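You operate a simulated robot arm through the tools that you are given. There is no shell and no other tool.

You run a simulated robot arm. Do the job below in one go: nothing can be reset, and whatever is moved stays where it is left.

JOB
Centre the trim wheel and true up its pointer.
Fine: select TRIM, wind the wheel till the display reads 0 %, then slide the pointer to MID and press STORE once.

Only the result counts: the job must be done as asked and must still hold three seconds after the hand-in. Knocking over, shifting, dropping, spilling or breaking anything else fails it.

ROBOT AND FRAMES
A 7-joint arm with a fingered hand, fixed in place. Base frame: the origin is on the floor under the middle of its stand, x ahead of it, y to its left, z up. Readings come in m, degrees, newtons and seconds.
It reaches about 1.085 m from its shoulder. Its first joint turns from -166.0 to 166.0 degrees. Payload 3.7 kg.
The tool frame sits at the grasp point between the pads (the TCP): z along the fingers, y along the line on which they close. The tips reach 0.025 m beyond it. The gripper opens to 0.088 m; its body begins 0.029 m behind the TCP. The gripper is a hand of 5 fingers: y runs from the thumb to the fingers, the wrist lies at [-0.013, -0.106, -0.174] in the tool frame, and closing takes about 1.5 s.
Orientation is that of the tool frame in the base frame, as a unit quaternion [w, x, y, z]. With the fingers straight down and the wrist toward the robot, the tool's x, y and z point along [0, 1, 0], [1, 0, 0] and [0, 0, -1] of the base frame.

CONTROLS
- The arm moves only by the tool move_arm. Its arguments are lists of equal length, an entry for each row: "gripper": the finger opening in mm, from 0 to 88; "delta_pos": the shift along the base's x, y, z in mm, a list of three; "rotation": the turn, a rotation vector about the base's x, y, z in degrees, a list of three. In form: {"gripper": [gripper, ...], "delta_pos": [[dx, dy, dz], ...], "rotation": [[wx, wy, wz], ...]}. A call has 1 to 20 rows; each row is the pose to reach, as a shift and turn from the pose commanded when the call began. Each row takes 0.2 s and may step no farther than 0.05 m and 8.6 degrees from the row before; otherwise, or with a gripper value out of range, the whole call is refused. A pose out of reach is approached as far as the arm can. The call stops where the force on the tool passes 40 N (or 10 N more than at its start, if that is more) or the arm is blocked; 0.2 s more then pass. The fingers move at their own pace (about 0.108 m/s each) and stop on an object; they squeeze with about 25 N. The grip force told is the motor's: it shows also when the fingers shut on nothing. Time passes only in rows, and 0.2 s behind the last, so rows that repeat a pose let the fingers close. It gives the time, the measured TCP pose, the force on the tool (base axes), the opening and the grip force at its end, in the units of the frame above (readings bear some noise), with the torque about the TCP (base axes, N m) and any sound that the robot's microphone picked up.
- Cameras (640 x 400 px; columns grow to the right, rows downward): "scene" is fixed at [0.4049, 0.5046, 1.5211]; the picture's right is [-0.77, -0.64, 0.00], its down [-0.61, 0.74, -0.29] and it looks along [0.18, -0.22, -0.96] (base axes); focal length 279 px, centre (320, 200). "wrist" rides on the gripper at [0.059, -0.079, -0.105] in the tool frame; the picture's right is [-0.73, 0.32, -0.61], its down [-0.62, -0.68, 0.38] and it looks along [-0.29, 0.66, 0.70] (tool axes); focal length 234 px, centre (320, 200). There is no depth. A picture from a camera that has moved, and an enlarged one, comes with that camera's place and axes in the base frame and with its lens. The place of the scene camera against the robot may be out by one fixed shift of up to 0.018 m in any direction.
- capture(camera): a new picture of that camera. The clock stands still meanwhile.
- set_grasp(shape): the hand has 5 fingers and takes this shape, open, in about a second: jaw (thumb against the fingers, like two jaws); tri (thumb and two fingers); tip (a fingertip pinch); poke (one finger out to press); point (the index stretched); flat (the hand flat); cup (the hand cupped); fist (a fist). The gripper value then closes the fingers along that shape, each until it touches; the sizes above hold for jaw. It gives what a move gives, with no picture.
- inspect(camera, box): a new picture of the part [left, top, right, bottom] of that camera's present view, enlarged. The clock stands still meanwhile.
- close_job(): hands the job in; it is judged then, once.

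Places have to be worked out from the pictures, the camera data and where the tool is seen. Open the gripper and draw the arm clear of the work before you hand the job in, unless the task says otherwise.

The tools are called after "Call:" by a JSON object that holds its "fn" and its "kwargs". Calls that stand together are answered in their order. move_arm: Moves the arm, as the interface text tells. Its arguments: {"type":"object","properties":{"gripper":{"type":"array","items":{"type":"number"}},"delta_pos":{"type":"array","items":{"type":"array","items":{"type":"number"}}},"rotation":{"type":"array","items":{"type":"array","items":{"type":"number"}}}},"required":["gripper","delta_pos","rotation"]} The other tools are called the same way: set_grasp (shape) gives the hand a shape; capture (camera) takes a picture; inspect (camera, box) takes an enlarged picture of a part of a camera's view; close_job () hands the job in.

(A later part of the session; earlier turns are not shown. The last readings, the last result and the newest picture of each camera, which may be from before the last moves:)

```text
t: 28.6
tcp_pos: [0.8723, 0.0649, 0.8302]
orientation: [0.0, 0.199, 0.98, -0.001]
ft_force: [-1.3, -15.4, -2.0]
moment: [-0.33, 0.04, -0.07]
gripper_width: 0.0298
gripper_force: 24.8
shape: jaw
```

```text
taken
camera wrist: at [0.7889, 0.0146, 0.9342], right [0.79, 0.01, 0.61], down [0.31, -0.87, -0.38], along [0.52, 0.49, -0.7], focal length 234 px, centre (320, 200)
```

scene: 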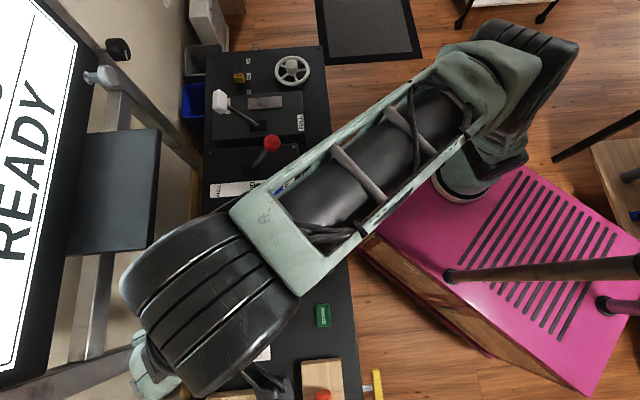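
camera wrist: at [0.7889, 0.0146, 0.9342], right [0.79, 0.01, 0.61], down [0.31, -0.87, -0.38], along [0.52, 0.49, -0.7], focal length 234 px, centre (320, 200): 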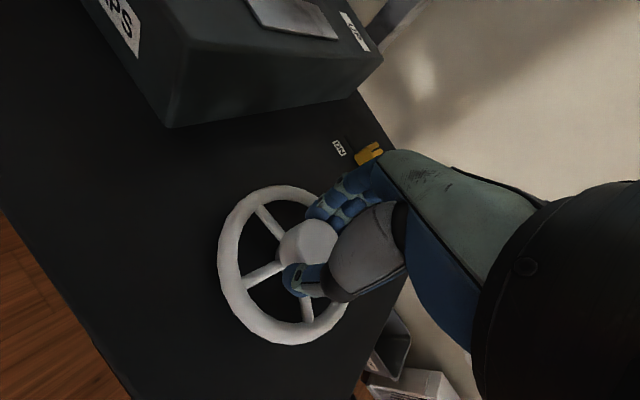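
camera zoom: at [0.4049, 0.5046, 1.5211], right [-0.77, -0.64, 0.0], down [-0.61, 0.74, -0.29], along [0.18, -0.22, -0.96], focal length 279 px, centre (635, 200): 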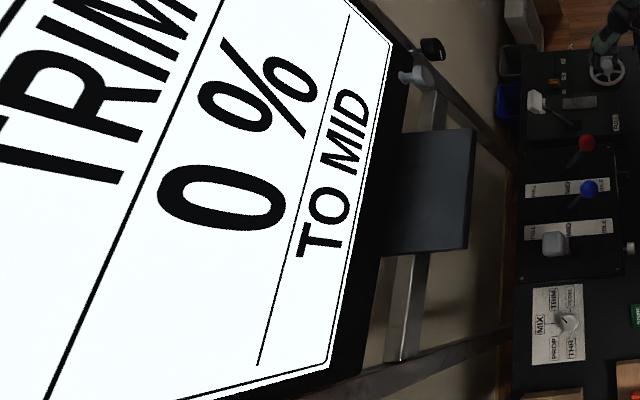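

Still 0 % at 61° total. One more step to locate the far edge.

Call:
{"fn": "move_arm", "kwargs": {"gripper": [20, 20, 20], "delta_pos": [[0, 0, 0], [0, 0, 0], [0, 0, 0]], "rotation": [[0, 0, 3], [0, 0, 6], [0, 0, 6]]}}

Call:
{"fn": "inspect", "kwargs": {"camera": "scene", "box": [0, 0, 10, 400]}}

```text
t: 29.4
tcp_pos: [0.8739, 0.065, 0.8304]
orientation: [0.0, 0.148, 0.989, 0.0]
ft_force: [-0.1, -14.6, -1.1]
moment: [-0.32, 0.03, -0.06]
gripper_width: 0.03
gripper_force: 24.8
shape: jaw
```

```text
1.00 times, centred on (5, 200) of scene (not enlarged: the box is as wide or as high as the picture)
camera zoom: at [0.4049, 0.5046, 1.5211], right [-0.77, -0.64, 0.0], down [-0.61, 0.74, -0.29], along [0.18, -0.22, -0.96], focal length 279 px, centre (635, 200)
```

zoom: 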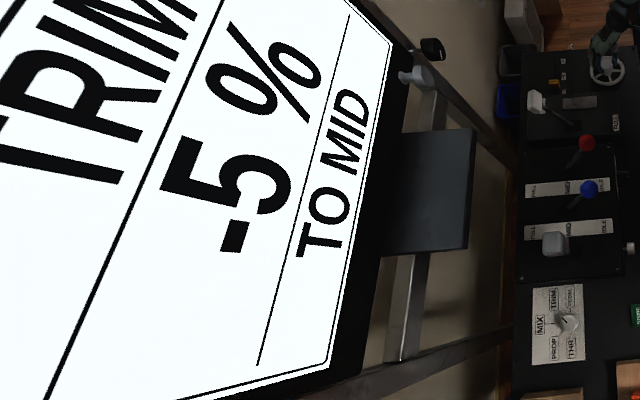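

The display flips to −5 % between 61° and 67°, so 0 % spans about 18° and its centre is near 55–56° total. I'll back up a little to pin down that edge.

Call:
{"fn": "move_arm", "kwargs": {"gripper": [20, 20], "delta_pos": [[0, 0, 0], [0, 0, 0]], "rotation": [[0, 0, -2.5], [0, 0, -2.5]]}}

Call:
{"fn": "inspect", "kwargs": {"camera": "scene", "box": [0, 0, 10, 400]}}

```text
t: 30.0
tcp_pos: [0.8734, 0.0648, 0.8293]
orientation: [0.0, 0.169, 0.986, -0.001]
ft_force: [-1.3, -13.3, -0.2]
moment: [-0.34, 0.09, -0.06]
gripper_width: 0.0298
gripper_force: 25.4
shape: jaw
```

```text
1.00 times, centred on (5, 200) of scene (not enlarged: the box is as wide or as high as the picture)
camera zoom: at [0.4049, 0.5046, 1.5211], right [-0.77, -0.64, 0.0], down [-0.61, 0.74, -0.29], along [0.18, -0.22, -0.96], focal length 279 px, centre (635, 200)
```

zoom: 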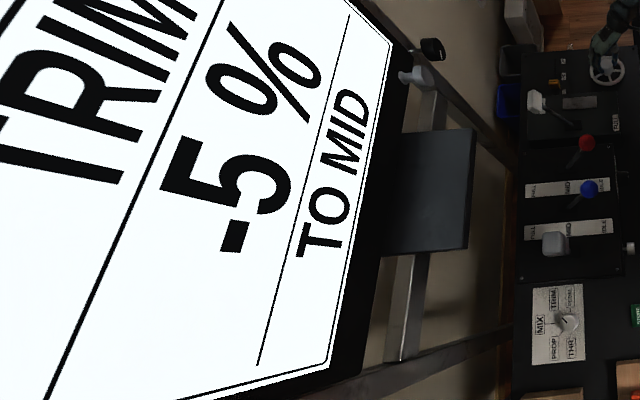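

−5 % still at 64.5°, so the edge is near 63° and the centre is near 55°. I'll turn back 9.5° to 55° and read.

Call:
{"fn": "move_arm", "kwargs": {"gripper": [20, 20, 20, 20], "delta_pos": [[0, 0, 0], [0, 0, 0], [0, 0, 0], [0, 0, 0]], "rotation": [[0, 0, -4], [0, 0, -8], [0, 0, -9.5], [0, 0, -9.5]]}}

Call:
{"fn": "inspect", "kwargs": {"camera": "scene", "box": [0, 0, 10, 400]}}

Call:
{"fn": "capture", "kwargs": {"camera": "wrist"}}

```text
t: 31.0
tcp_pos: [0.873, 0.0654, 0.8309]
orientation: [0.0, 0.25, 0.968, 0.0]
ft_force: [-4.0, -9.3, -2.2]
moment: [-0.25, 0.08, -0.02]
gripper_width: 0.0299
gripper_force: 25.1
shape: jaw
```

```text
1.00 times, centred on (5, 200) of scene (not enlarged: the box is as wide or as high as the picture)
camera zoom: at [0.4049, 0.5046, 1.5211], right [-0.77, -0.64, 0.0], down [-0.61, 0.74, -0.29], along [0.18, -0.22, -0.96], focal length 279 px, centre (635, 200)
```

zoom: 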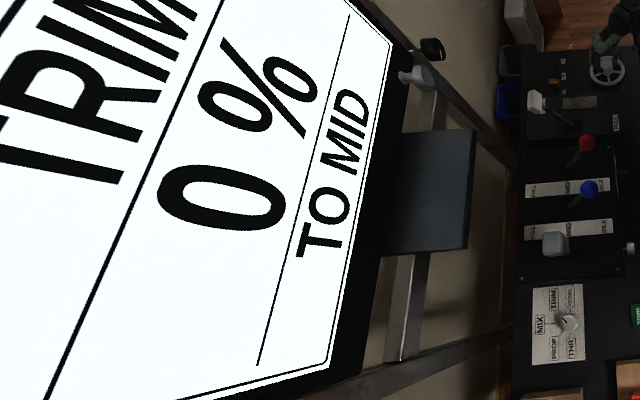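

```text
taken
camera wrist: at [0.7841, 0.0241, 0.9343], right [0.79, -0.07, 0.61], down [0.21, -0.9, -0.38], along [0.57, 0.43, -0.7], focal length 234 px, centre (320, 200)
```

wrist: 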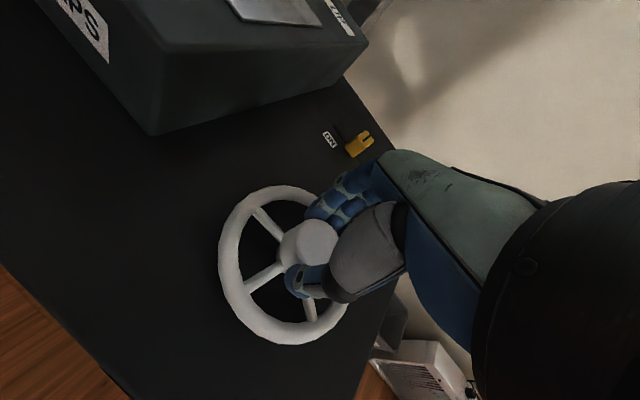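

0 % holds near the middle of the zone. I'll open the fingers to about 62 mm, lift straight up and check the display.

Call:
{"fn": "move_arm", "kwargs": {"gripper": [36, 45, 55, 62, 62, 62, 62, 62], "delta_pos": [[0, 0, 0], [0, 0, 0], [0, 0, 0], [0, 0, 0], [0, 0, 0], [0, 0, 15], [0, 0, 40], [0, 0, 70]], "rotation": [[0, 0, 0], [0, 0, 0], [0, 0, 0], [0, 0, 0], [0, 0, 0], [0, 0, 0], [0, 0, 0], [0, 0, 0]]}}

Call:
{"fn": "inspect", "kwargs": {"camera": "scene", "box": [0, 0, 10, 400]}}

Call:
{"fn": "capture", "kwargs": {"camera": "wrist"}}

```text
t: 32.8
tcp_pos: [0.872, 0.0655, 0.9006]
orientation: [0.001, 0.252, 0.968, 0.0]
ft_force: [0.2, 0.2, 0.0]
moment: [-0.01, 0.04, 0.03]
gripper_width: 0.0616
gripper_force: 0.1
shape: jaw
```

```text
1.00 times, centred on (5, 200) of scene (not enlarged: the box is as wide or as high as the picture)
camera zoom: at [0.4049, 0.5046, 1.5211], right [-0.77, -0.64, 0.0], down [-0.61, 0.74, -0.29], along [0.18, -0.22, -0.96], focal length 279 px, centre (635, 200)
```

zoom: 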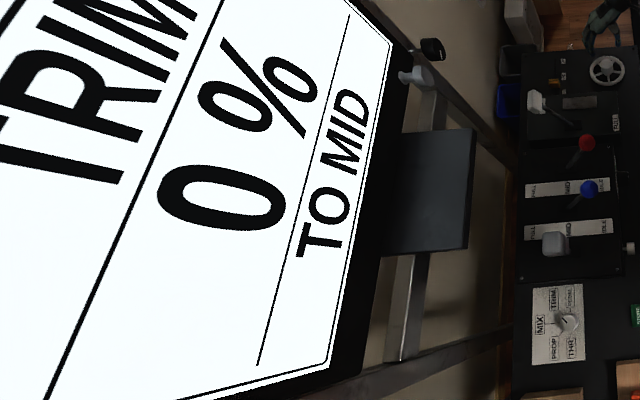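

```text
taken
camera wrist: at [0.7839, 0.0241, 1.0043], right [0.79, -0.07, 0.61], down [0.21, -0.9, -0.38], along [0.57, 0.43, -0.7], focal length 234 px, centre (320, 200)
```

wrist: 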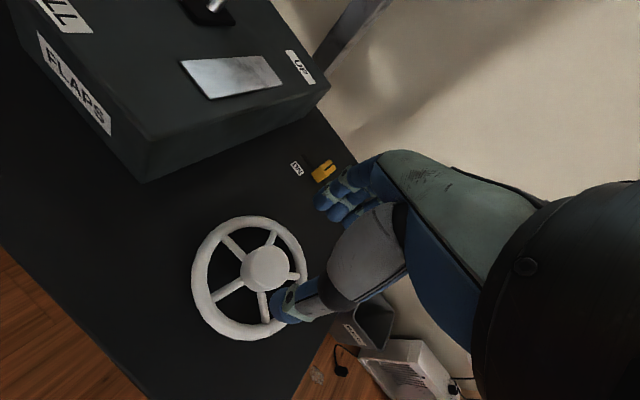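

The wheel stays at 0 % with the hand off. Next is the pointer: I'll rise and move over the slider with yaw 45° (fingers will close front-to-back across the cap) and look.

Call:
{"fn": "move_arm", "kwargs": {"gripper": [70, 80, 88, 88, 88, 88], "delta_pos": [[0, 0, 45], [15, 20, 85], [35, 48, 110], [55, 78, 110], [75, 108, 110], [90, 130, 110]], "rotation": [[0, 0, 0], [0, 0, -3], [0, 0, -6], [0, 0, -10], [0, 0, -13], [0, 0, -16]]}}

Call:
{"fn": "capture", "kwargs": {"camera": "wrist"}}

Call:
{"fn": "inspect", "kwargs": {"camera": "wrist", "box": [140, 190, 310, 360]}}

```text
t: 34.2
tcp_pos: [0.9632, 0.1941, 1.0103]
orientation: [0.0, 0.384, 0.923, 0.0]
ft_force: [1.0, 0.2, -0.1]
moment: [0.02, -0.03, -0.03]
gripper_width: 0.0878
gripper_force: 0.0
shape: jaw
```

```text
taken
camera wrist: at [0.8665, 0.1804, 1.1141], right [0.74, -0.29, 0.61], down [-0.04, -0.92, -0.38], along [0.67, 0.26, -0.7], focal length 234 px, centre (320, 200)
```

wrist: 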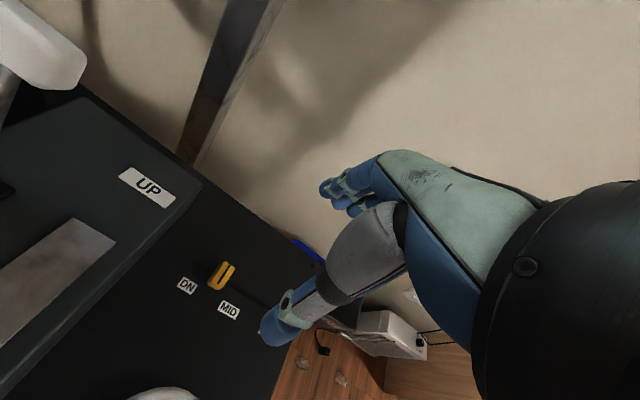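

```text
2.35 times, centred on (225, 275) of wrist
camera zoom: at [0.8665, 0.1804, 1.1141], right [0.74, -0.29, 0.61], down [-0.04, -0.92, -0.38], along [0.67, 0.26, -0.7], focal length 551 px, centre (544, 24)
```

zoom: 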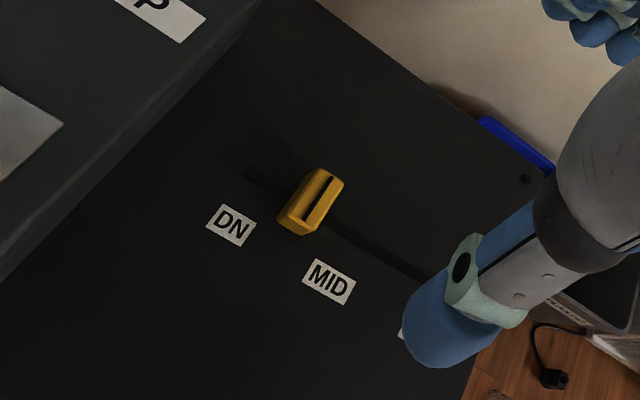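

The slider appears to have moved toward DN by about 18 mm while I wound the wheel (they seem linked), now sitting roughly 33 mm short of MID. I'll verify this with the scene camera and recheck the display.

Call:
{"fn": "inspect", "kwargs": {"camera": "scene", "box": [220, 50, 270, 100]}}

Call:
{"fn": "inspect", "kwargs": {"camera": "scene", "box": [0, 0, 10, 400]}}

Call:
{"fn": "inspect", "kwargs": {"camera": "wrist", "box": [170, 240, 270, 330]}}

```text
8.00 times, centred on (245, 75) of scene
camera zoom: at [0.4049, 0.5046, 1.5211], right [-0.77, -0.64, 0.0], down [-0.61, 0.74, -0.29], along [0.18, -0.22, -0.96], focal length 2231 px, centre (920, 1200)
```

zoom: 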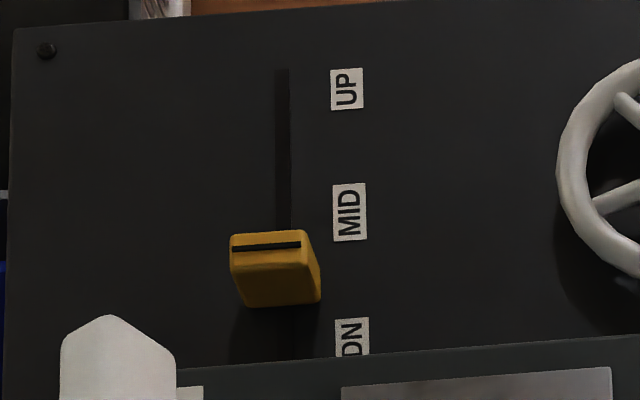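

```text
1.00 times, centred on (5, 200) of scene (not enlarged: the box is as wide or as high as the picture)
camera zoom: at [0.4049, 0.5046, 1.5211], right [-0.77, -0.64, 0.0], down [-0.61, 0.74, -0.29], along [0.18, -0.22, -0.96], focal length 279 px, centre (635, 200)
```

zoom: 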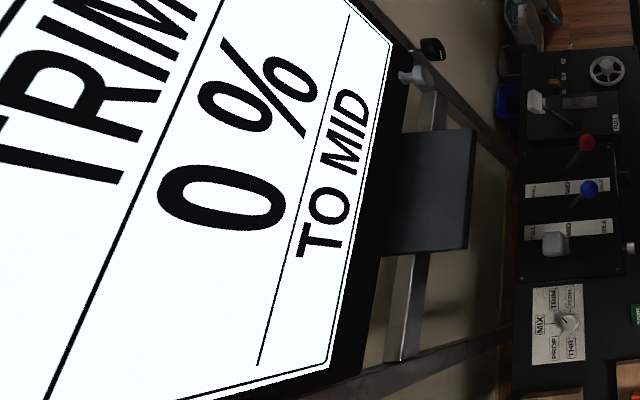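

```text
4.44 times, centred on (220, 285) of wrist
camera zoom: at [0.8665, 0.1804, 1.1141], right [0.74, -0.29, 0.61], down [-0.04, -0.92, -0.38], along [0.67, 0.26, -0.7], focal length 1041 px, centre (764, -178)
```

zoom: 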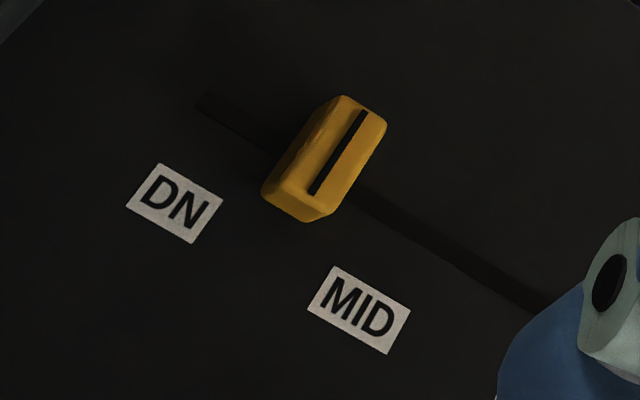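

Confirmed: the slider is linked to the wheel and now sits with its cap centre near (0.969, 0.206), about 35 mm short of MID; cap top z≈0.803. I'll descend over the cap partway and check alignment.

Call:
{"fn": "move_arm", "kwargs": {"gripper": [88, 88, 80, 70, 66, 66], "delta_pos": [[3, 5, -35], [5, 11, -70], [5, 11, -105], [5, 11, -135], [5, 11, -155], [5, 11, -155]], "rotation": [[0, 0, 0], [0, 0, 0], [0, 0, 0], [0, 0, 0], [0, 0, 0], [0, 0, 0]]}}

Call:
{"fn": "capture", "kwargs": {"camera": "wrist"}}

Call:
{"fn": "inspect", "kwargs": {"camera": "wrist", "box": [200, 180, 360, 340]}}

Call:
{"fn": "inspect", "kwargs": {"camera": "scene", "box": [200, 30, 320, 120]}}

```text
t: 35.6
tcp_pos: [0.9675, 0.205, 0.8536]
orientation: [0.0, 0.382, 0.924, -0.001]
ft_force: [0.4, -0.5, 0.4]
moment: [-0.01, -0.01, -0.03]
gripper_width: 0.0664
gripper_force: 0.0
shape: jaw
```

```text
taken
camera wrist: at [0.8715, 0.1912, 0.9584], right [0.74, -0.29, 0.61], down [-0.04, -0.92, -0.38], along [0.67, 0.26, -0.7], focal length 234 px, centre (320, 200)
```

wrist: 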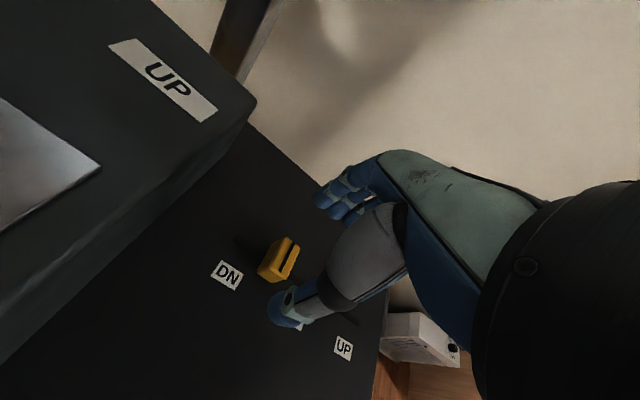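

```text
2.50 times, centred on (280, 260) of wrist
camera zoom: at [0.8715, 0.1912, 0.9584], right [0.74, -0.29, 0.61], down [-0.04, -0.92, -0.38], along [0.67, 0.26, -0.7], focal length 585 px, centre (420, 50)
```

zoom: 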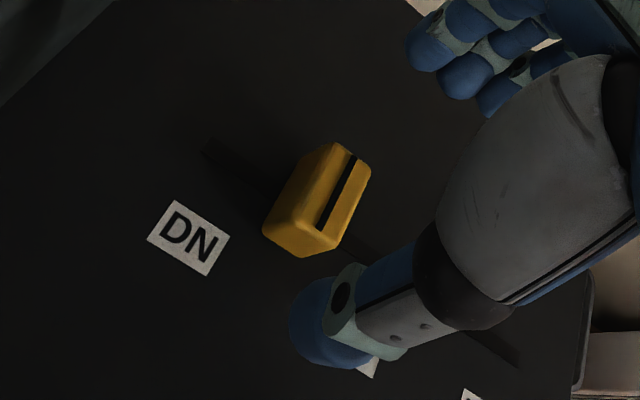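

```text
4.44 times, centred on (260, 75) of scene
camera zoom: at [0.4049, 0.5046, 1.5211], right [-0.77, -0.64, 0.0], down [-0.61, 0.74, -0.29], along [0.18, -0.22, -0.96], focal length 1239 px, centre (587, 756)
```

zoom: 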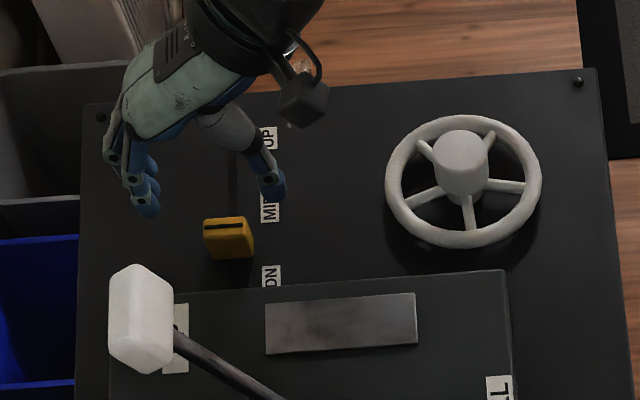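

The cap triangulates to (0.9687, 0.2049) with top z≈0.805, within 1 mm of the TCP. I'll descend 43 mm and close on it.

Call:
{"fn": "move_arm", "kwargs": {"gripper": [66, 66, 66, 66, 55, 45, 35, 25, 15, 8, 8, 8], "delta_pos": [[0, 0, -15], [0, 0, -30], [0, 0, -43], [0, 0, -43], [0, 0, -43], [0, 0, -43], [0, 0, -43], [0, 0, -43], [0, 0, -43], [0, 0, -43], [0, 0, -43], [0, 0, -43]], "rotation": [[0, 0, 0], [0, 0, 0], [0, 0, 0], [0, 0, 0], [0, 0, 0], [0, 0, 0], [0, 0, 0], [0, 0, 0], [0, 0, 0], [0, 0, 0], [0, 0, 0], [0, 0, 0]]}}

Call:
{"fn": "capture", "kwargs": {"camera": "wrist"}}

Call:
{"fn": "inspect", "kwargs": {"camera": "scene", "box": [200, 30, 320, 120]}}

```text
t: 38.2
tcp_pos: [0.9677, 0.2059, 0.812]
orientation: [0.0, 0.383, 0.924, 0.001]
ft_force: [-3.7, -3.2, -1.5]
moment: [-0.06, 0.06, 0.01]
gripper_width: 0.025
gripper_force: 24.7
shape: jaw
```

```text
taken
camera wrist: at [0.8712, 0.1911, 0.9163], right [0.74, -0.29, 0.61], down [-0.04, -0.92, -0.38], along [0.67, 0.26, -0.7], focal length 234 px, centre (320, 200)
```

wrist: 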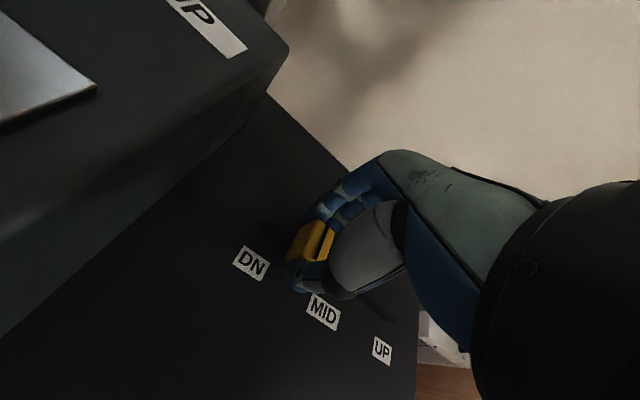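

```text
4.44 times, centred on (260, 75) of scene
camera zoom: at [0.4049, 0.5046, 1.5211], right [-0.77, -0.64, 0.0], down [-0.61, 0.74, -0.29], along [0.18, -0.22, -0.96], focal length 1239 px, centre (587, 756)
```

zoom: 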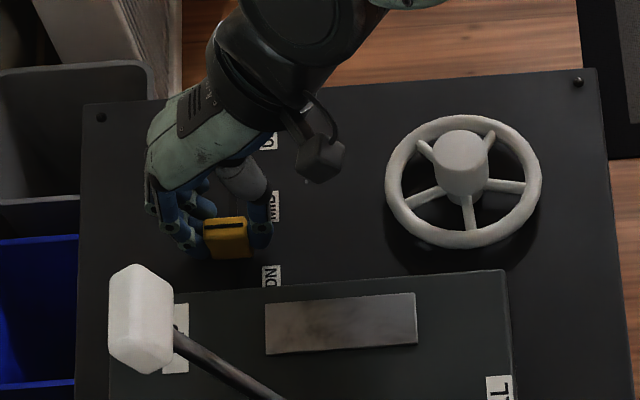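

The cap is gripped. I'll slide it +15 mm toward MID first and check forces, whether the cap follows, and whether the display changes.

Call:
{"fn": "move_arm", "kwargs": {"gripper": [8, 8, 8, 8, 8], "delta_pos": [[2.5, -2.5, 0], [5, -5, 0], [7.5, -7.5, 0], [10.6, -10.6, 0], [10.6, -10.6, 0]], "rotation": [[0, 0, 0], [0, 0, 0], [0, 0, 0], [0, 0, 0], [0, 0, 0]]}}

Call:
{"fn": "inspect", "kwargs": {"camera": "scene", "box": [200, 30, 320, 120]}}

Call:
{"fn": "inspect", "kwargs": {"camera": "scene", "box": [0, 0, 10, 400]}}

Call:
{"fn": "capture", "kwargs": {"camera": "wrist"}}

```text
t: 39.4
tcp_pos: [0.9783, 0.1953, 0.8118]
orientation: [0.0, 0.383, 0.924, -0.001]
ft_force: [-4.6, -5.7, 0.0]
moment: [-0.11, 0.05, -0.02]
gripper_width: 0.0246
gripper_force: 25.3
shape: jaw
```

```text
4.44 times, centred on (260, 75) of scene
camera zoom: at [0.4049, 0.5046, 1.5211], right [-0.77, -0.64, 0.0], down [-0.61, 0.74, -0.29], along [0.18, -0.22, -0.96], focal length 1239 px, centre (587, 756)
```

zoom: 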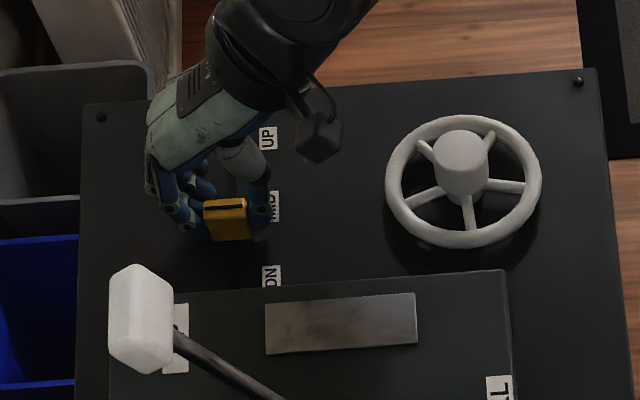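

```text
1.00 times, centred on (5, 200) of scene (not enlarged: the box is as wide or as high as the picture)
camera zoom: at [0.4049, 0.5046, 1.5211], right [-0.77, -0.64, 0.0], down [-0.61, 0.74, -0.29], along [0.18, -0.22, -0.96], focal length 279 px, centre (635, 200)
```

zoom: 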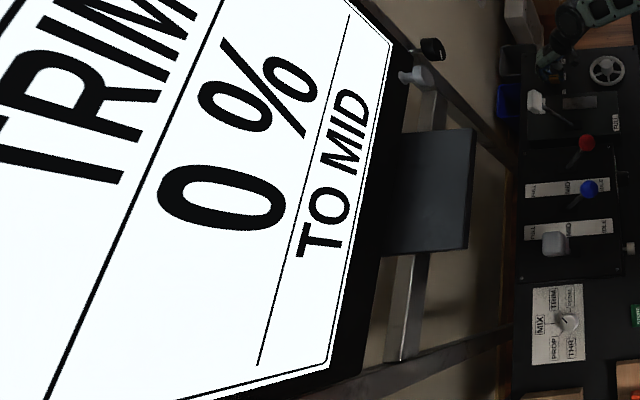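

```text
taken
camera wrist: at [0.8823, 0.1804, 0.9162], right [0.74, -0.29, 0.61], down [-0.04, -0.92, -0.38], along [0.67, 0.26, -0.7], focal length 234 px, centre (320, 200)
```

wrist: 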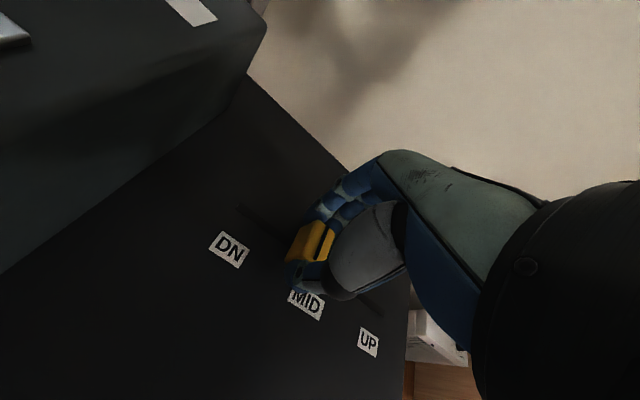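

The cap follows and the display holds 0 %. I'll slide another 20 mm to bring the mark to MID.

Call:
{"fn": "move_arm", "kwargs": {"gripper": [8, 8, 8, 8, 8, 8], "delta_pos": [[3, -3, 0], [6, -6, 0], [9, -9, 0], [12, -12, 0], [14.2, -14.2, 0], [14.2, -14.2, 0]], "rotation": [[0, 0, 0], [0, 0, 0], [0, 0, 0], [0, 0, 0], [0, 0, 0], [0, 0, 0]]}}

Call:
{"fn": "inspect", "kwargs": {"camera": "scene", "box": [200, 30, 320, 120]}}

Call:
{"fn": "inspect", "kwargs": {"camera": "scene", "box": [0, 0, 10, 400]}}

Call:
{"fn": "capture", "kwargs": {"camera": "wrist"}}

```text
t: 40.8
tcp_pos: [0.9936, 0.1813, 0.813]
orientation: [0.0, 0.383, 0.924, 0.0]
ft_force: [-4.3, -4.1, -0.3]
moment: [-0.05, 0.08, 0.04]
gripper_width: 0.0247
gripper_force: 24.7
shape: jaw
```

```text
4.44 times, centred on (260, 75) of scene
camera zoom: at [0.4049, 0.5046, 1.5211], right [-0.77, -0.64, 0.0], down [-0.61, 0.74, -0.29], along [0.18, -0.22, -0.96], focal length 1239 px, centre (587, 756)
```

zoom: 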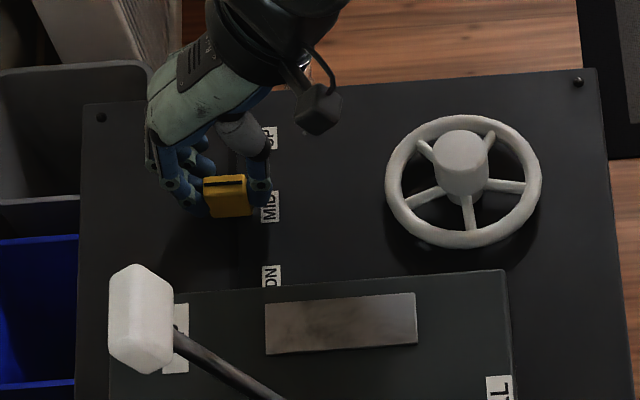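

```text
1.00 times, centred on (5, 200) of scene (not enlarged: the box is as wide or as high as the picture)
camera zoom: at [0.4049, 0.5046, 1.5211], right [-0.77, -0.64, 0.0], down [-0.61, 0.74, -0.29], along [0.18, -0.22, -0.96], focal length 279 px, centre (635, 200)
```

zoom: 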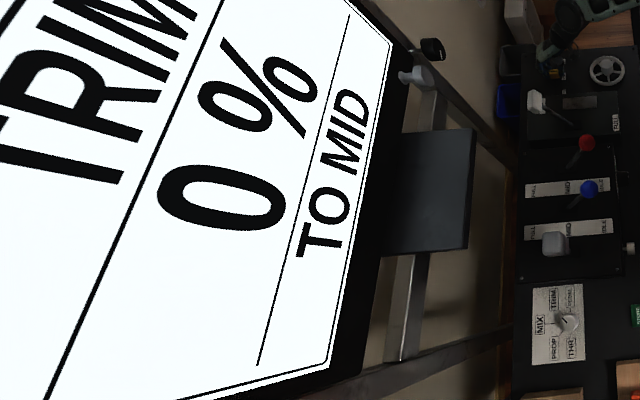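

```text
taken
camera wrist: at [0.8963, 0.1663, 0.9161], right [0.74, -0.29, 0.61], down [-0.04, -0.92, -0.38], along [0.67, 0.26, -0.7], focal length 234 px, centre (320, 200)
```

wrist: 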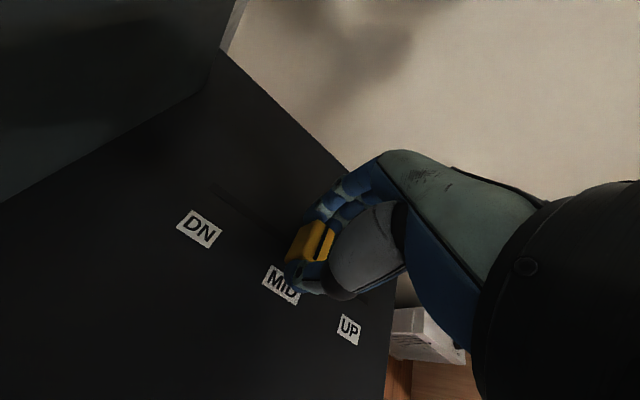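

By the scene picture the cap mark is now level with MID, and the display still shows 0 %. I'll release, lift, and verify closely.

Call:
{"fn": "move_arm", "kwargs": {"gripper": [32, 42, 52, 62, 66, 66, 66, 66, 66, 66], "delta_pos": [[0, 0, 0], [0, 0, 0], [0, 0, 0], [0, 0, 0], [0, 0, 0], [0, 0, 15], [0, 0, 45], [0, 0, 90], [0, 0, 140], [0, 0, 185]], "rotation": [[0, 0, 0], [0, 0, 0], [0, 0, 0], [0, 0, 0], [0, 0, 0], [0, 0, 0], [0, 0, 0], [0, 0, 0], [0, 0, 0], [0, 0, 0]]}}

Call:
{"fn": "capture", "kwargs": {"camera": "wrist"}}

Call:
{"fn": "inspect", "kwargs": {"camera": "wrist", "box": [170, 220, 290, 340]}}

Call:
{"fn": "inspect", "kwargs": {"camera": "scene", "box": [220, 50, 270, 100]}}

Call:
{"fn": "inspect", "kwargs": {"camera": "scene", "box": [0, 0, 10, 400]}}

```text
t: 43.0
tcp_pos: [0.9917, 0.1797, 0.9983]
orientation: [-0.001, 0.383, 0.924, -0.001]
ft_force: [0.1, 0.2, 0.3]
moment: [0.01, -0.05, -0.01]
gripper_width: 0.0657
gripper_force: 0.0
shape: jaw
```

```text
taken
camera wrist: at [0.8962, 0.1658, 1.1008], right [0.74, -0.29, 0.61], down [-0.04, -0.92, -0.38], along [0.67, 0.26, -0.7], focal length 234 px, centre (320, 200)
```

wrist: 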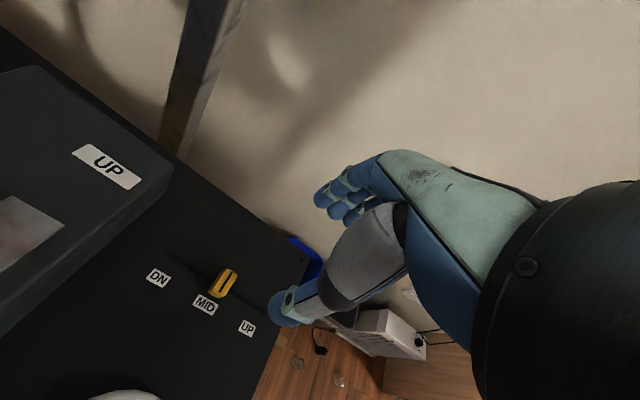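

```text
3.33 times, centred on (230, 280) of wrist
camera zoom: at [0.8962, 0.1658, 1.1008], right [0.74, -0.29, 0.61], down [-0.04, -0.92, -0.38], along [0.67, 0.26, -0.7], focal length 781 px, centre (620, -67)
```

zoom: 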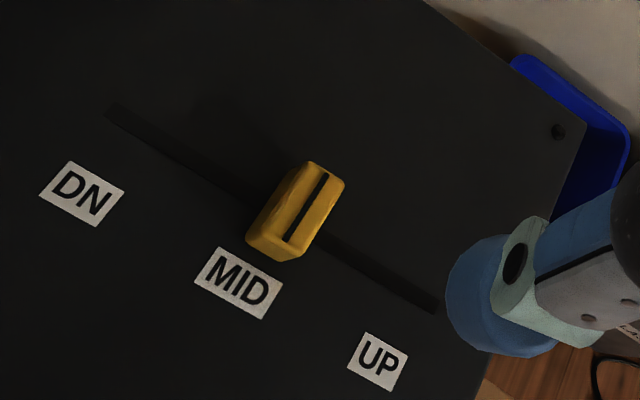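

```text
8.00 times, centred on (245, 75) of scene
camera zoom: at [0.4049, 0.5046, 1.5211], right [-0.77, -0.64, 0.0], down [-0.61, 0.74, -0.29], along [0.18, -0.22, -0.96], focal length 2231 px, centre (920, 1200)
```

zoom: 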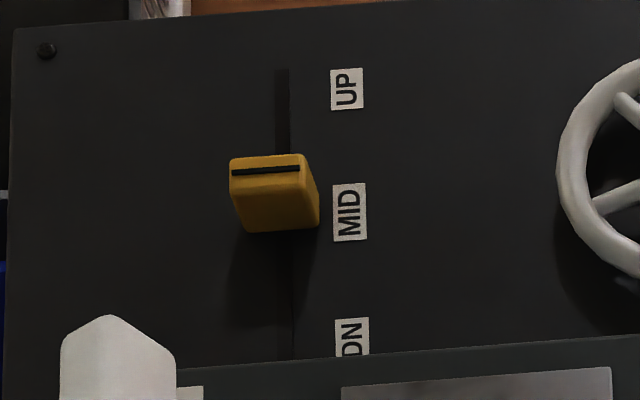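

```text
1.00 times, centred on (5, 200) of scene (not enlarged: the box is as wide or as high as the picture)
camera zoom: at [0.4049, 0.5046, 1.5211], right [-0.77, -0.64, 0.0], down [-0.61, 0.74, -0.29], along [0.18, -0.22, -0.96], focal length 279 px, centre (635, 200)
```

zoom: 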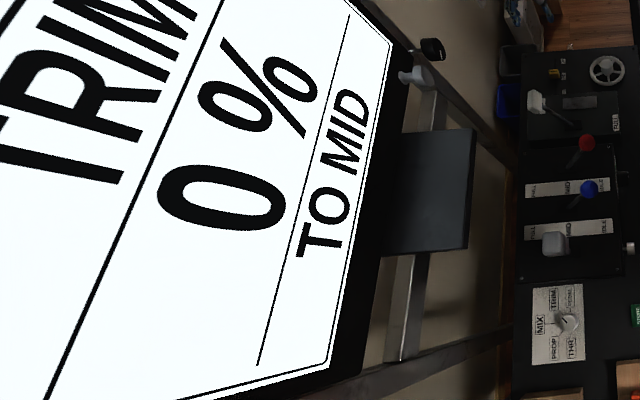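

The cap mark (r≈0.5759) matches the MID label centre (0.5756) and the slot's midpoint, and the display still reads TRIM 0 %. Only STORE remains. I'll raise the hand and carry it high over the levers to above the STORE button.

Call:
{"fn": "move_arm", "kwargs": {"gripper": [66, 66, 66, 66, 66, 66, 66, 66, 66, 66, 66, 66, 66, 66, 66, 66, 66, 66, 66, 66], "delta_pos": [[0, 0, 41], [0, 0, 82], [0, 0, 123], [0, 0, 163], [-44, 20, 163], [-88, 40, 163], [-133, 60, 163], [-177, 80, 163], [-221, 100, 163], [-265, 120, 163], [-310, 140, 163], [-354, 160, 163], [-390, 184, 163], [-426, 209, 163], [-463, 233, 163], [-499, 257, 163], [-535, 282, 163], [-571, 306, 163], [-608, 330, 163], [-644, 355, 163]], "rotation": [[0, 0, 0], [0, 0, 0], [0, 0, 0], [0, 0, 0], [0, 0, 1.5], [0, 0, 3], [0, 0, 4.7], [0, 0, 6.2], [0, 0, 7.8], [0, 0, 9.4], [0, 0, 11], [0, 0, 12.5], [0, 0, 14], [0, 0, 15.6], [0, 0, 17.2], [0, 0, 18.8], [0, 0, 20.3], [0, 0, 21.9], [0, 0, 23.5], [0, 0, 25]]}}

Call:
{"fn": "capture", "kwargs": {"camera": "wrist"}}

Call:
{"fn": "inspect", "kwargs": {"camera": "scene", "box": [220, 50, 270, 100]}}

```text
t: 47.2
tcp_pos: [0.3479, 0.5355, 1.1603]
orientation: [0.0, 0.175, 0.985, 0.001]
ft_force: [0.4, 0.9, -0.5]
moment: [0.01, 0.0, 0.01]
gripper_width: 0.0659
gripper_force: 0.0
shape: jaw
```

```text
taken
camera wrist: at [0.267, 0.4808, 1.2644], right [0.79, 0.05, 0.61], down [0.35, -0.85, -0.38], along [0.5, 0.52, -0.7], focal length 234 px, centre (320, 200)
```

wrist: 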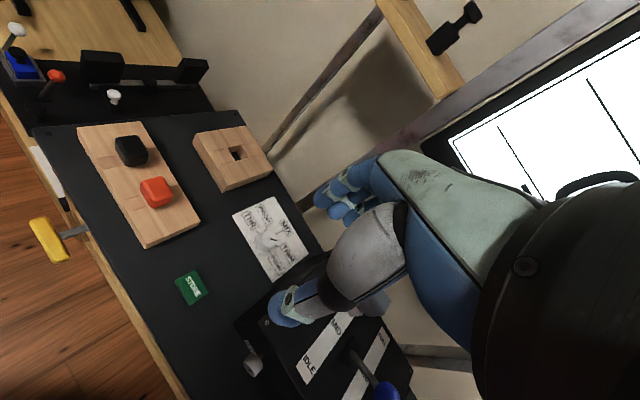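

```text
8.00 times, centred on (245, 75) of scene
camera zoom: at [0.4049, 0.5046, 1.5211], right [-0.77, -0.64, 0.0], down [-0.61, 0.74, -0.29], along [0.18, -0.22, -0.96], focal length 2231 px, centre (920, 1200)
```

zoom: 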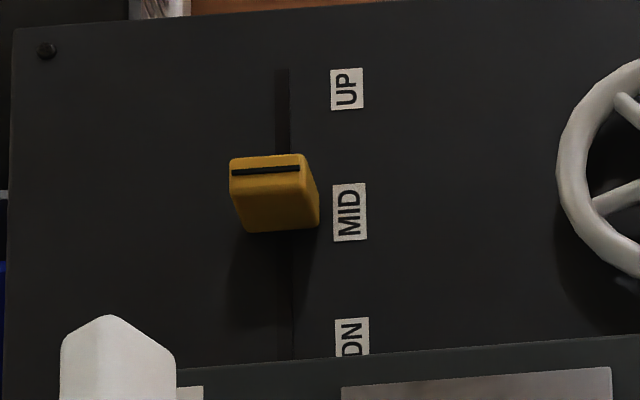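

The slider stays at MID. The STORE button is in view; I'll set the hand to the poke shape here, high up and clear of everything, then see where the fingertip is.

Call:
{"fn": "set_grasp", "kwargs": {"shape": "poke"}}

Call:
{"fn": "capture", "kwargs": {"camera": "wrist"}}

Call:
{"fn": "inspect", "kwargs": {"camera": "wrist", "box": [150, 250, 240, 330]}}

Call:
{"fn": "capture", "kwargs": {"camera": "scene"}}

```text
t: 48.1
tcp_pos: [0.3491, 0.5356, 1.1604]
orientation: [0.0, 0.174, 0.985, 0.0]
ft_force: [0.2, 0.6, 0.7]
moment: [-0.02, 0.01, -0.01]
gripper_width: 0.0002
gripper_force: 0.0
shape: poke
```

```text
taken
camera wrist: at [0.2671, 0.4807, 1.2642], right [0.79, 0.05, 0.61], down [0.35, -0.85, -0.38], along [0.5, 0.52, -0.7], focal length 234 px, centre (320, 200)
```

wrist: 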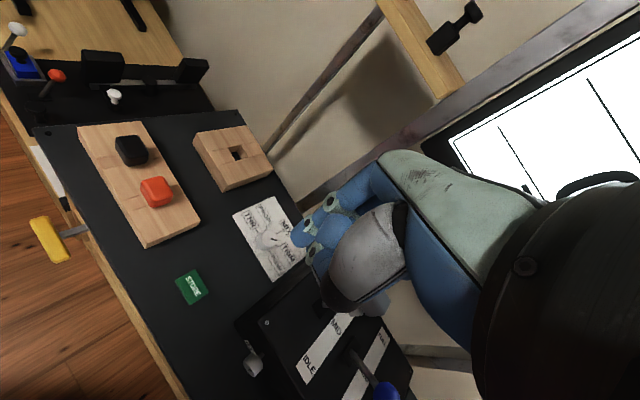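

```text
5.00 times, centred on (195, 290) of wrist
camera zoom: at [0.2671, 0.4807, 1.2642], right [0.79, 0.05, 0.61], down [0.35, -0.85, -0.38], along [0.5, 0.52, -0.7], focal length 1171 px, centre (945, -250)
```

zoom: 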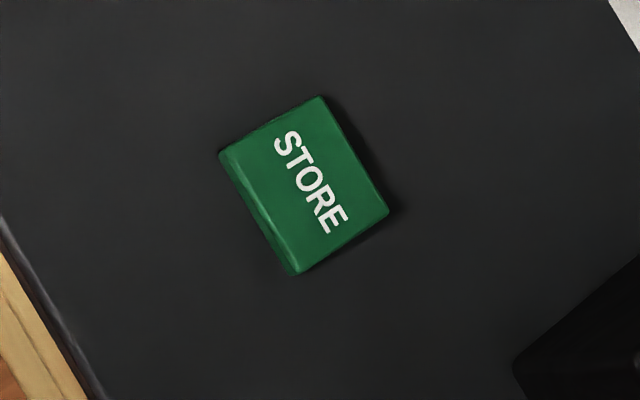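

```text
taken
```

scene: 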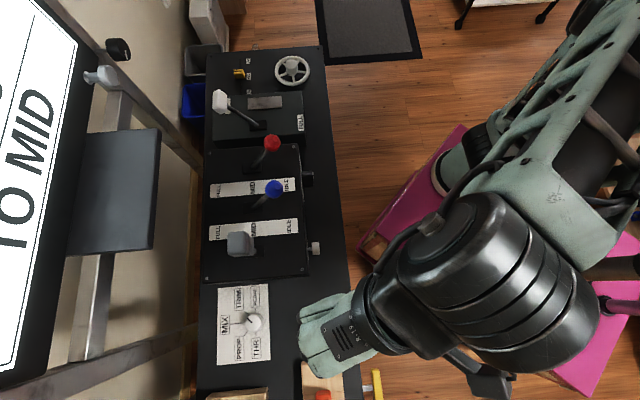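

STORE's top centre triangulates to (0.3465, 0.5517, 0.791). Let me look closely at the hand in poke shape to find the protruding fingertip.

Call:
{"fn": "inspect", "kwargs": {"camera": "wrist", "box": [260, 170, 420, 330]}}

Call:
{"fn": "inspect", "kwargs": {"camera": "scene", "box": [280, 270, 400, 400]}}

```text
2.50 times, centred on (340, 250) of wrist
camera zoom: at [0.2671, 0.4807, 1.2642], right [0.79, 0.05, 0.61], down [0.35, -0.85, -0.38], along [0.5, 0.52, -0.7], focal length 585 px, centre (270, 75)
```

zoom: 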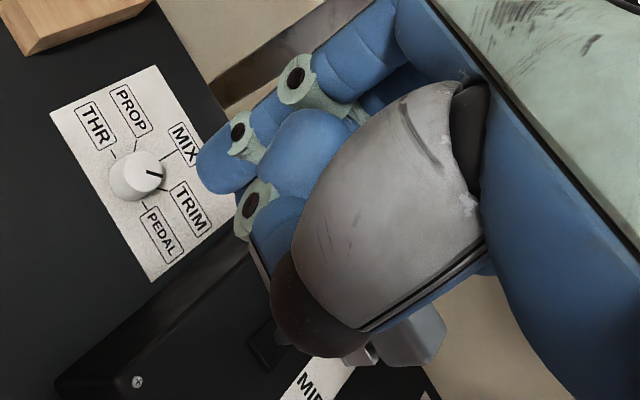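

```text
3.08 times, centred on (340, 335) of scene
camera zoom: at [0.4049, 0.5046, 1.5211], right [-0.77, -0.64, 0.0], down [-0.61, 0.74, -0.29], along [0.18, -0.22, -0.96], focal length 858 px, centre (258, -215)
```

zoom: 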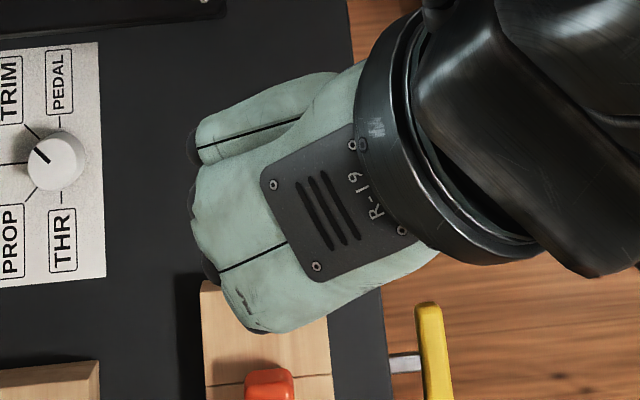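

The extended fingertip lies close to the TCP axis, about 25 mm beyond it. I'll come down above STORE to TCP z≈0.87 and check before pressing.

Call:
{"fn": "move_arm", "kwargs": {"gripper": [0, 0, 0, 0, 0, 0, 0], "delta_pos": [[1, 4, -45], [2.5, 8, -90], [2.5, 12, -135], [2.5, 12, -180], [2.5, 12, -225], [2.5, 12, -265], [2.5, 12, -290]], "rotation": [[0, 0, 0], [0, 0, 0], [0, 0, 0], [0, 0, 0], [0, 0, 0], [0, 0, 0], [0, 0, 0]]}}

Call:
{"fn": "capture", "kwargs": {"camera": "wrist"}}

Call:
{"fn": "inspect", "kwargs": {"camera": "wrist", "box": [230, 170, 390, 330]}}

Call:
{"fn": "inspect", "kwargs": {"camera": "scene", "box": [260, 270, 380, 390]}}

```text
t: 49.7
tcp_pos: [0.3507, 0.5484, 0.8715]
orientation: [0.0, 0.174, 0.985, 0.001]
ft_force: [0.6, 0.2, 0.0]
moment: [-0.02, 0.02, -0.01]
gripper_width: 0.0
gripper_force: 25.5
shape: jaw
```

```text
taken
camera wrist: at [0.2697, 0.494, 0.9748], right [0.79, 0.06, 0.61], down [0.35, -0.85, -0.38], along [0.5, 0.52, -0.7], focal length 234 px, centre (320, 200)
```

wrist: 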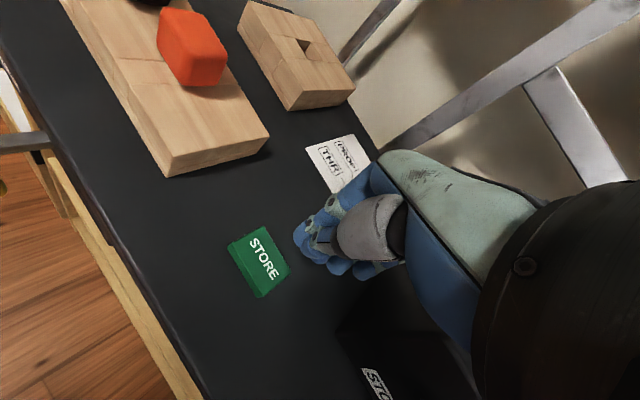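

```text
2.50 times, centred on (310, 250) of wrist
camera zoom: at [0.2697, 0.494, 0.9748], right [0.79, 0.06, 0.61], down [0.35, -0.85, -0.38], along [0.5, 0.52, -0.7], focal length 585 px, centre (345, 75)
```

zoom: 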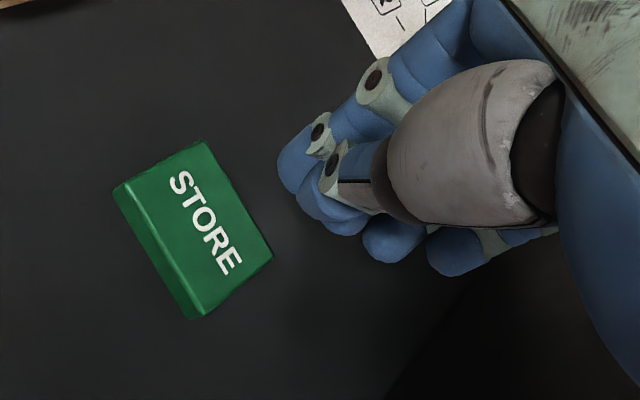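

```text
3.33 times, centred on (320, 330) of scene
camera zoom: at [0.4049, 0.5046, 1.5211], right [-0.77, -0.64, 0.0], down [-0.61, 0.74, -0.29], along [0.18, -0.22, -0.96], focal length 930 px, centre (320, -233)
```

zoom: 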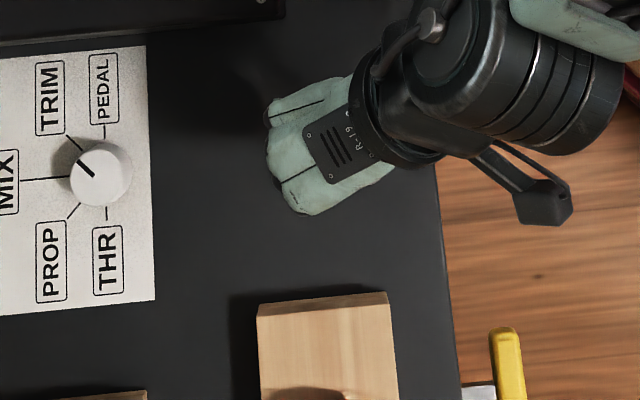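

The move with gripper 0 seems to have brought the hand back to a closed jaw. I'll set poke again and hold it with a different gripper value to see whether the shape is kept, still well above the button.

Call:
{"fn": "set_grasp", "kwargs": {"shape": "poke"}}

Call:
{"fn": "move_arm", "kwargs": {"gripper": [88], "delta_pos": [[0, 0, 0]], "rotation": [[0, 0, 0]]}}

Call:
{"fn": "capture", "kwargs": {"camera": "wrist"}}

Call:
{"fn": "inspect", "kwargs": {"camera": "wrist", "box": [230, 170, 390, 330]}}

```text
t: 50.6
tcp_pos: [0.351, 0.5482, 0.871]
orientation: [-0.001, 0.174, 0.985, 0.0]
ft_force: [0.4, 0.5, 0.2]
moment: [-0.01, 0.0, 0.01]
gripper_width: 0.0001
gripper_force: 0.1
shape: poke
```

```text
t: 51.0
tcp_pos: [0.3508, 0.5476, 0.8718]
orientation: [-0.001, 0.174, 0.985, 0.0]
ft_force: [0.4, 0.5, -0.4]
moment: [-0.02, -0.01, 0.0]
gripper_width: 0.0
gripper_force: 0.0
shape: poke
```

```text
taken
camera wrist: at [0.2698, 0.4941, 0.9752], right [0.79, 0.05, 0.61], down [0.35, -0.85, -0.38], along [0.5, 0.52, -0.7], focal length 234 px, centre (320, 200)
```

wrist: 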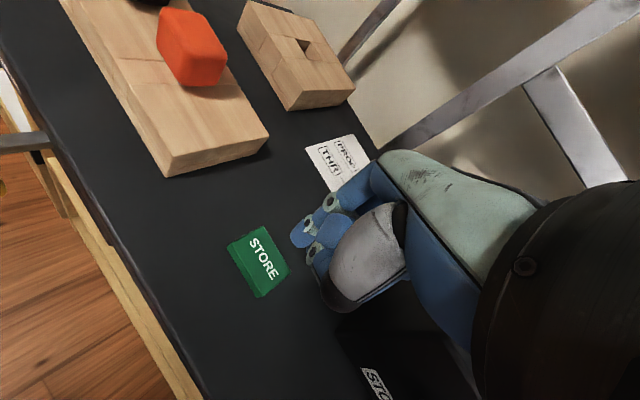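

```text
2.50 times, centred on (310, 250) of wrist
camera zoom: at [0.2698, 0.4941, 0.9752], right [0.79, 0.05, 0.61], down [0.35, -0.85, -0.38], along [0.5, 0.52, -0.7], focal length 585 px, centre (345, 75)
```

zoom: 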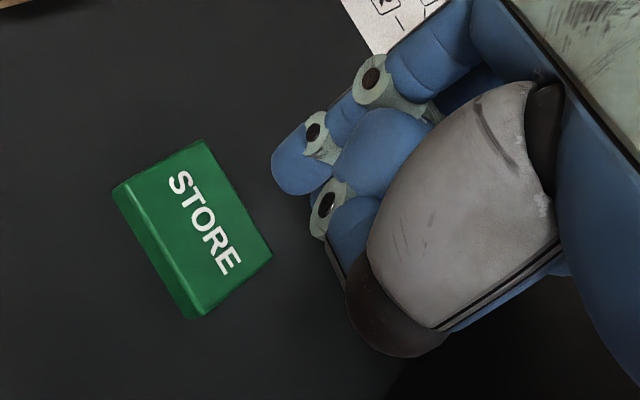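

With gripper 88 the poke shape is kept, and the index tip will land near the centre of STORE. I'll descend to just above the button first.

Call:
{"fn": "move_arm", "kwargs": {"gripper": [88, 88, 88, 88], "delta_pos": [[0, 0, -15], [0, 0, -30], [0, 0, -40], [0, 0, -44]], "rotation": [[0, 0, 0], [0, 0, 0], [0, 0, 0], [0, 0, 0]]}}

Call:
{"fn": "inspect", "kwargs": {"camera": "wrist", "box": [230, 170, 390, 330]}}

Call:
{"fn": "inspect", "kwargs": {"camera": "scene", "box": [0, 0, 10, 400]}}

```text
t: 52.0
tcp_pos: [0.3516, 0.5481, 0.8248]
orientation: [0.0, 0.173, 0.985, -0.001]
ft_force: [0.3, -0.5, -0.6]
moment: [-0.01, 0.04, -0.03]
gripper_width: 0.0003
gripper_force: 0.0
shape: poke
```

```text
2.50 times, centred on (310, 250) of wrist
camera zoom: at [0.2697, 0.4937, 0.9305], right [0.79, 0.06, 0.61], down [0.35, -0.85, -0.38], along [0.5, 0.52, -0.7], focal length 585 px, centre (345, 75)
```

zoom: 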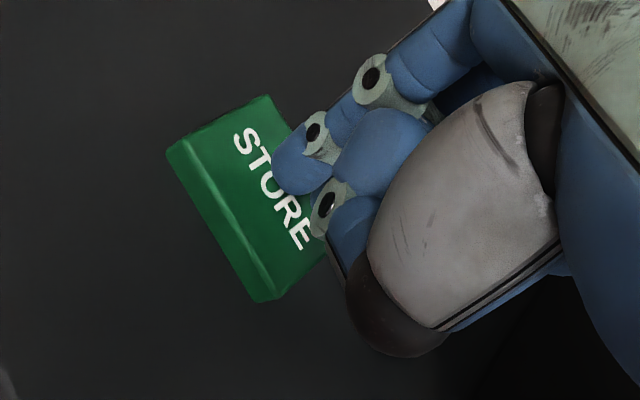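

```text
1.00 times, centred on (5, 200) of scene (not enlarged: the box is as wide or as high as the picture)
camera zoom: at [0.4049, 0.5046, 1.5211], right [-0.77, -0.64, 0.0], down [-0.61, 0.74, -0.29], along [0.18, -0.22, -0.96], focal length 279 px, centre (635, 200)
```

zoom: 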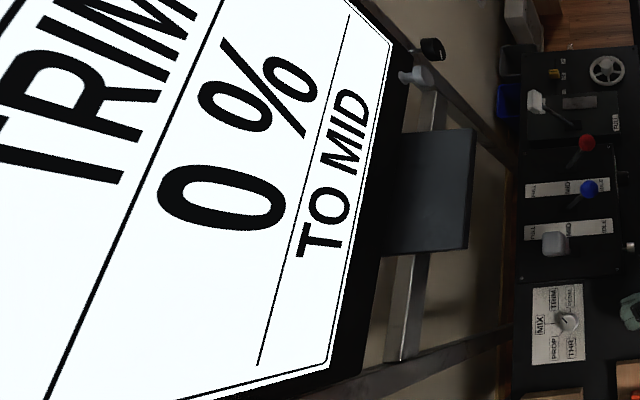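

The fingertip is over the button and the display still reads TRIM 0 %. Now I press slowly downward, in one direction only.

Call:
{"fn": "move_arm", "kwargs": {"gripper": [88, 88, 88, 88], "delta_pos": [[0, 0, -3], [0, 0, -6], [0, 0, -9], [0, 0, -11]], "rotation": [[0, 0, 0], [0, 0, 0], [0, 0, 0], [0, 0, 0]]}}

Call:
{"fn": "inspect", "kwargs": {"camera": "wrist", "box": [230, 170, 390, 330]}}

Call:
{"fn": "inspect", "kwargs": {"camera": "scene", "box": [0, 0, 10, 400]}}

```text
t: 53.0
tcp_pos: [0.3515, 0.5475, 0.8151]
orientation: [0.0, 0.174, 0.985, 0.0]
ft_force: [0.1, 0.3, 1.3]
moment: [0.0, -0.05, 0.02]
gripper_width: 0.0001
gripper_force: 0.2
shape: poke
heard: click
```

```text
2.50 times, centred on (310, 250) of wrist
camera zoom: at [0.2698, 0.4937, 0.9194], right [0.79, 0.05, 0.61], down [0.35, -0.85, -0.38], along [0.5, 0.52, -0.7], focal length 585 px, centre (345, 75)
```

zoom: 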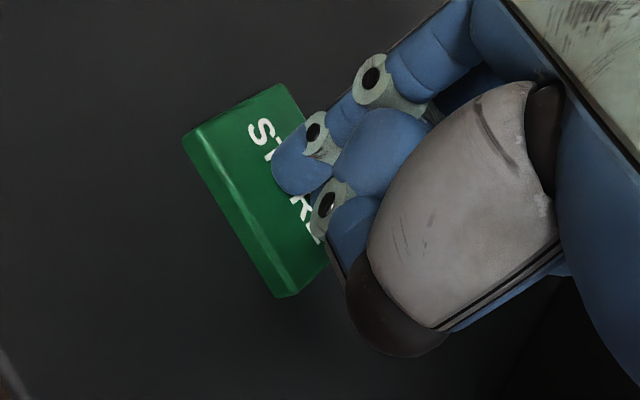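

```text
1.00 times, centred on (5, 200) of scene (not enlarged: the box is as wide or as high as the picture)
camera zoom: at [0.4049, 0.5046, 1.5211], right [-0.77, -0.64, 0.0], down [-0.61, 0.74, -0.29], along [0.18, -0.22, -0.96], focal length 279 px, centre (635, 200)
```

zoom: 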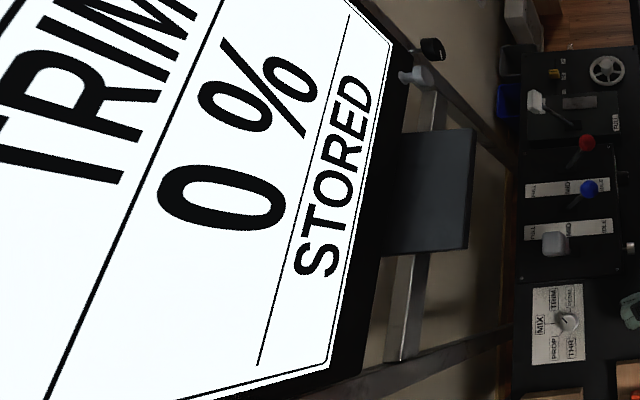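

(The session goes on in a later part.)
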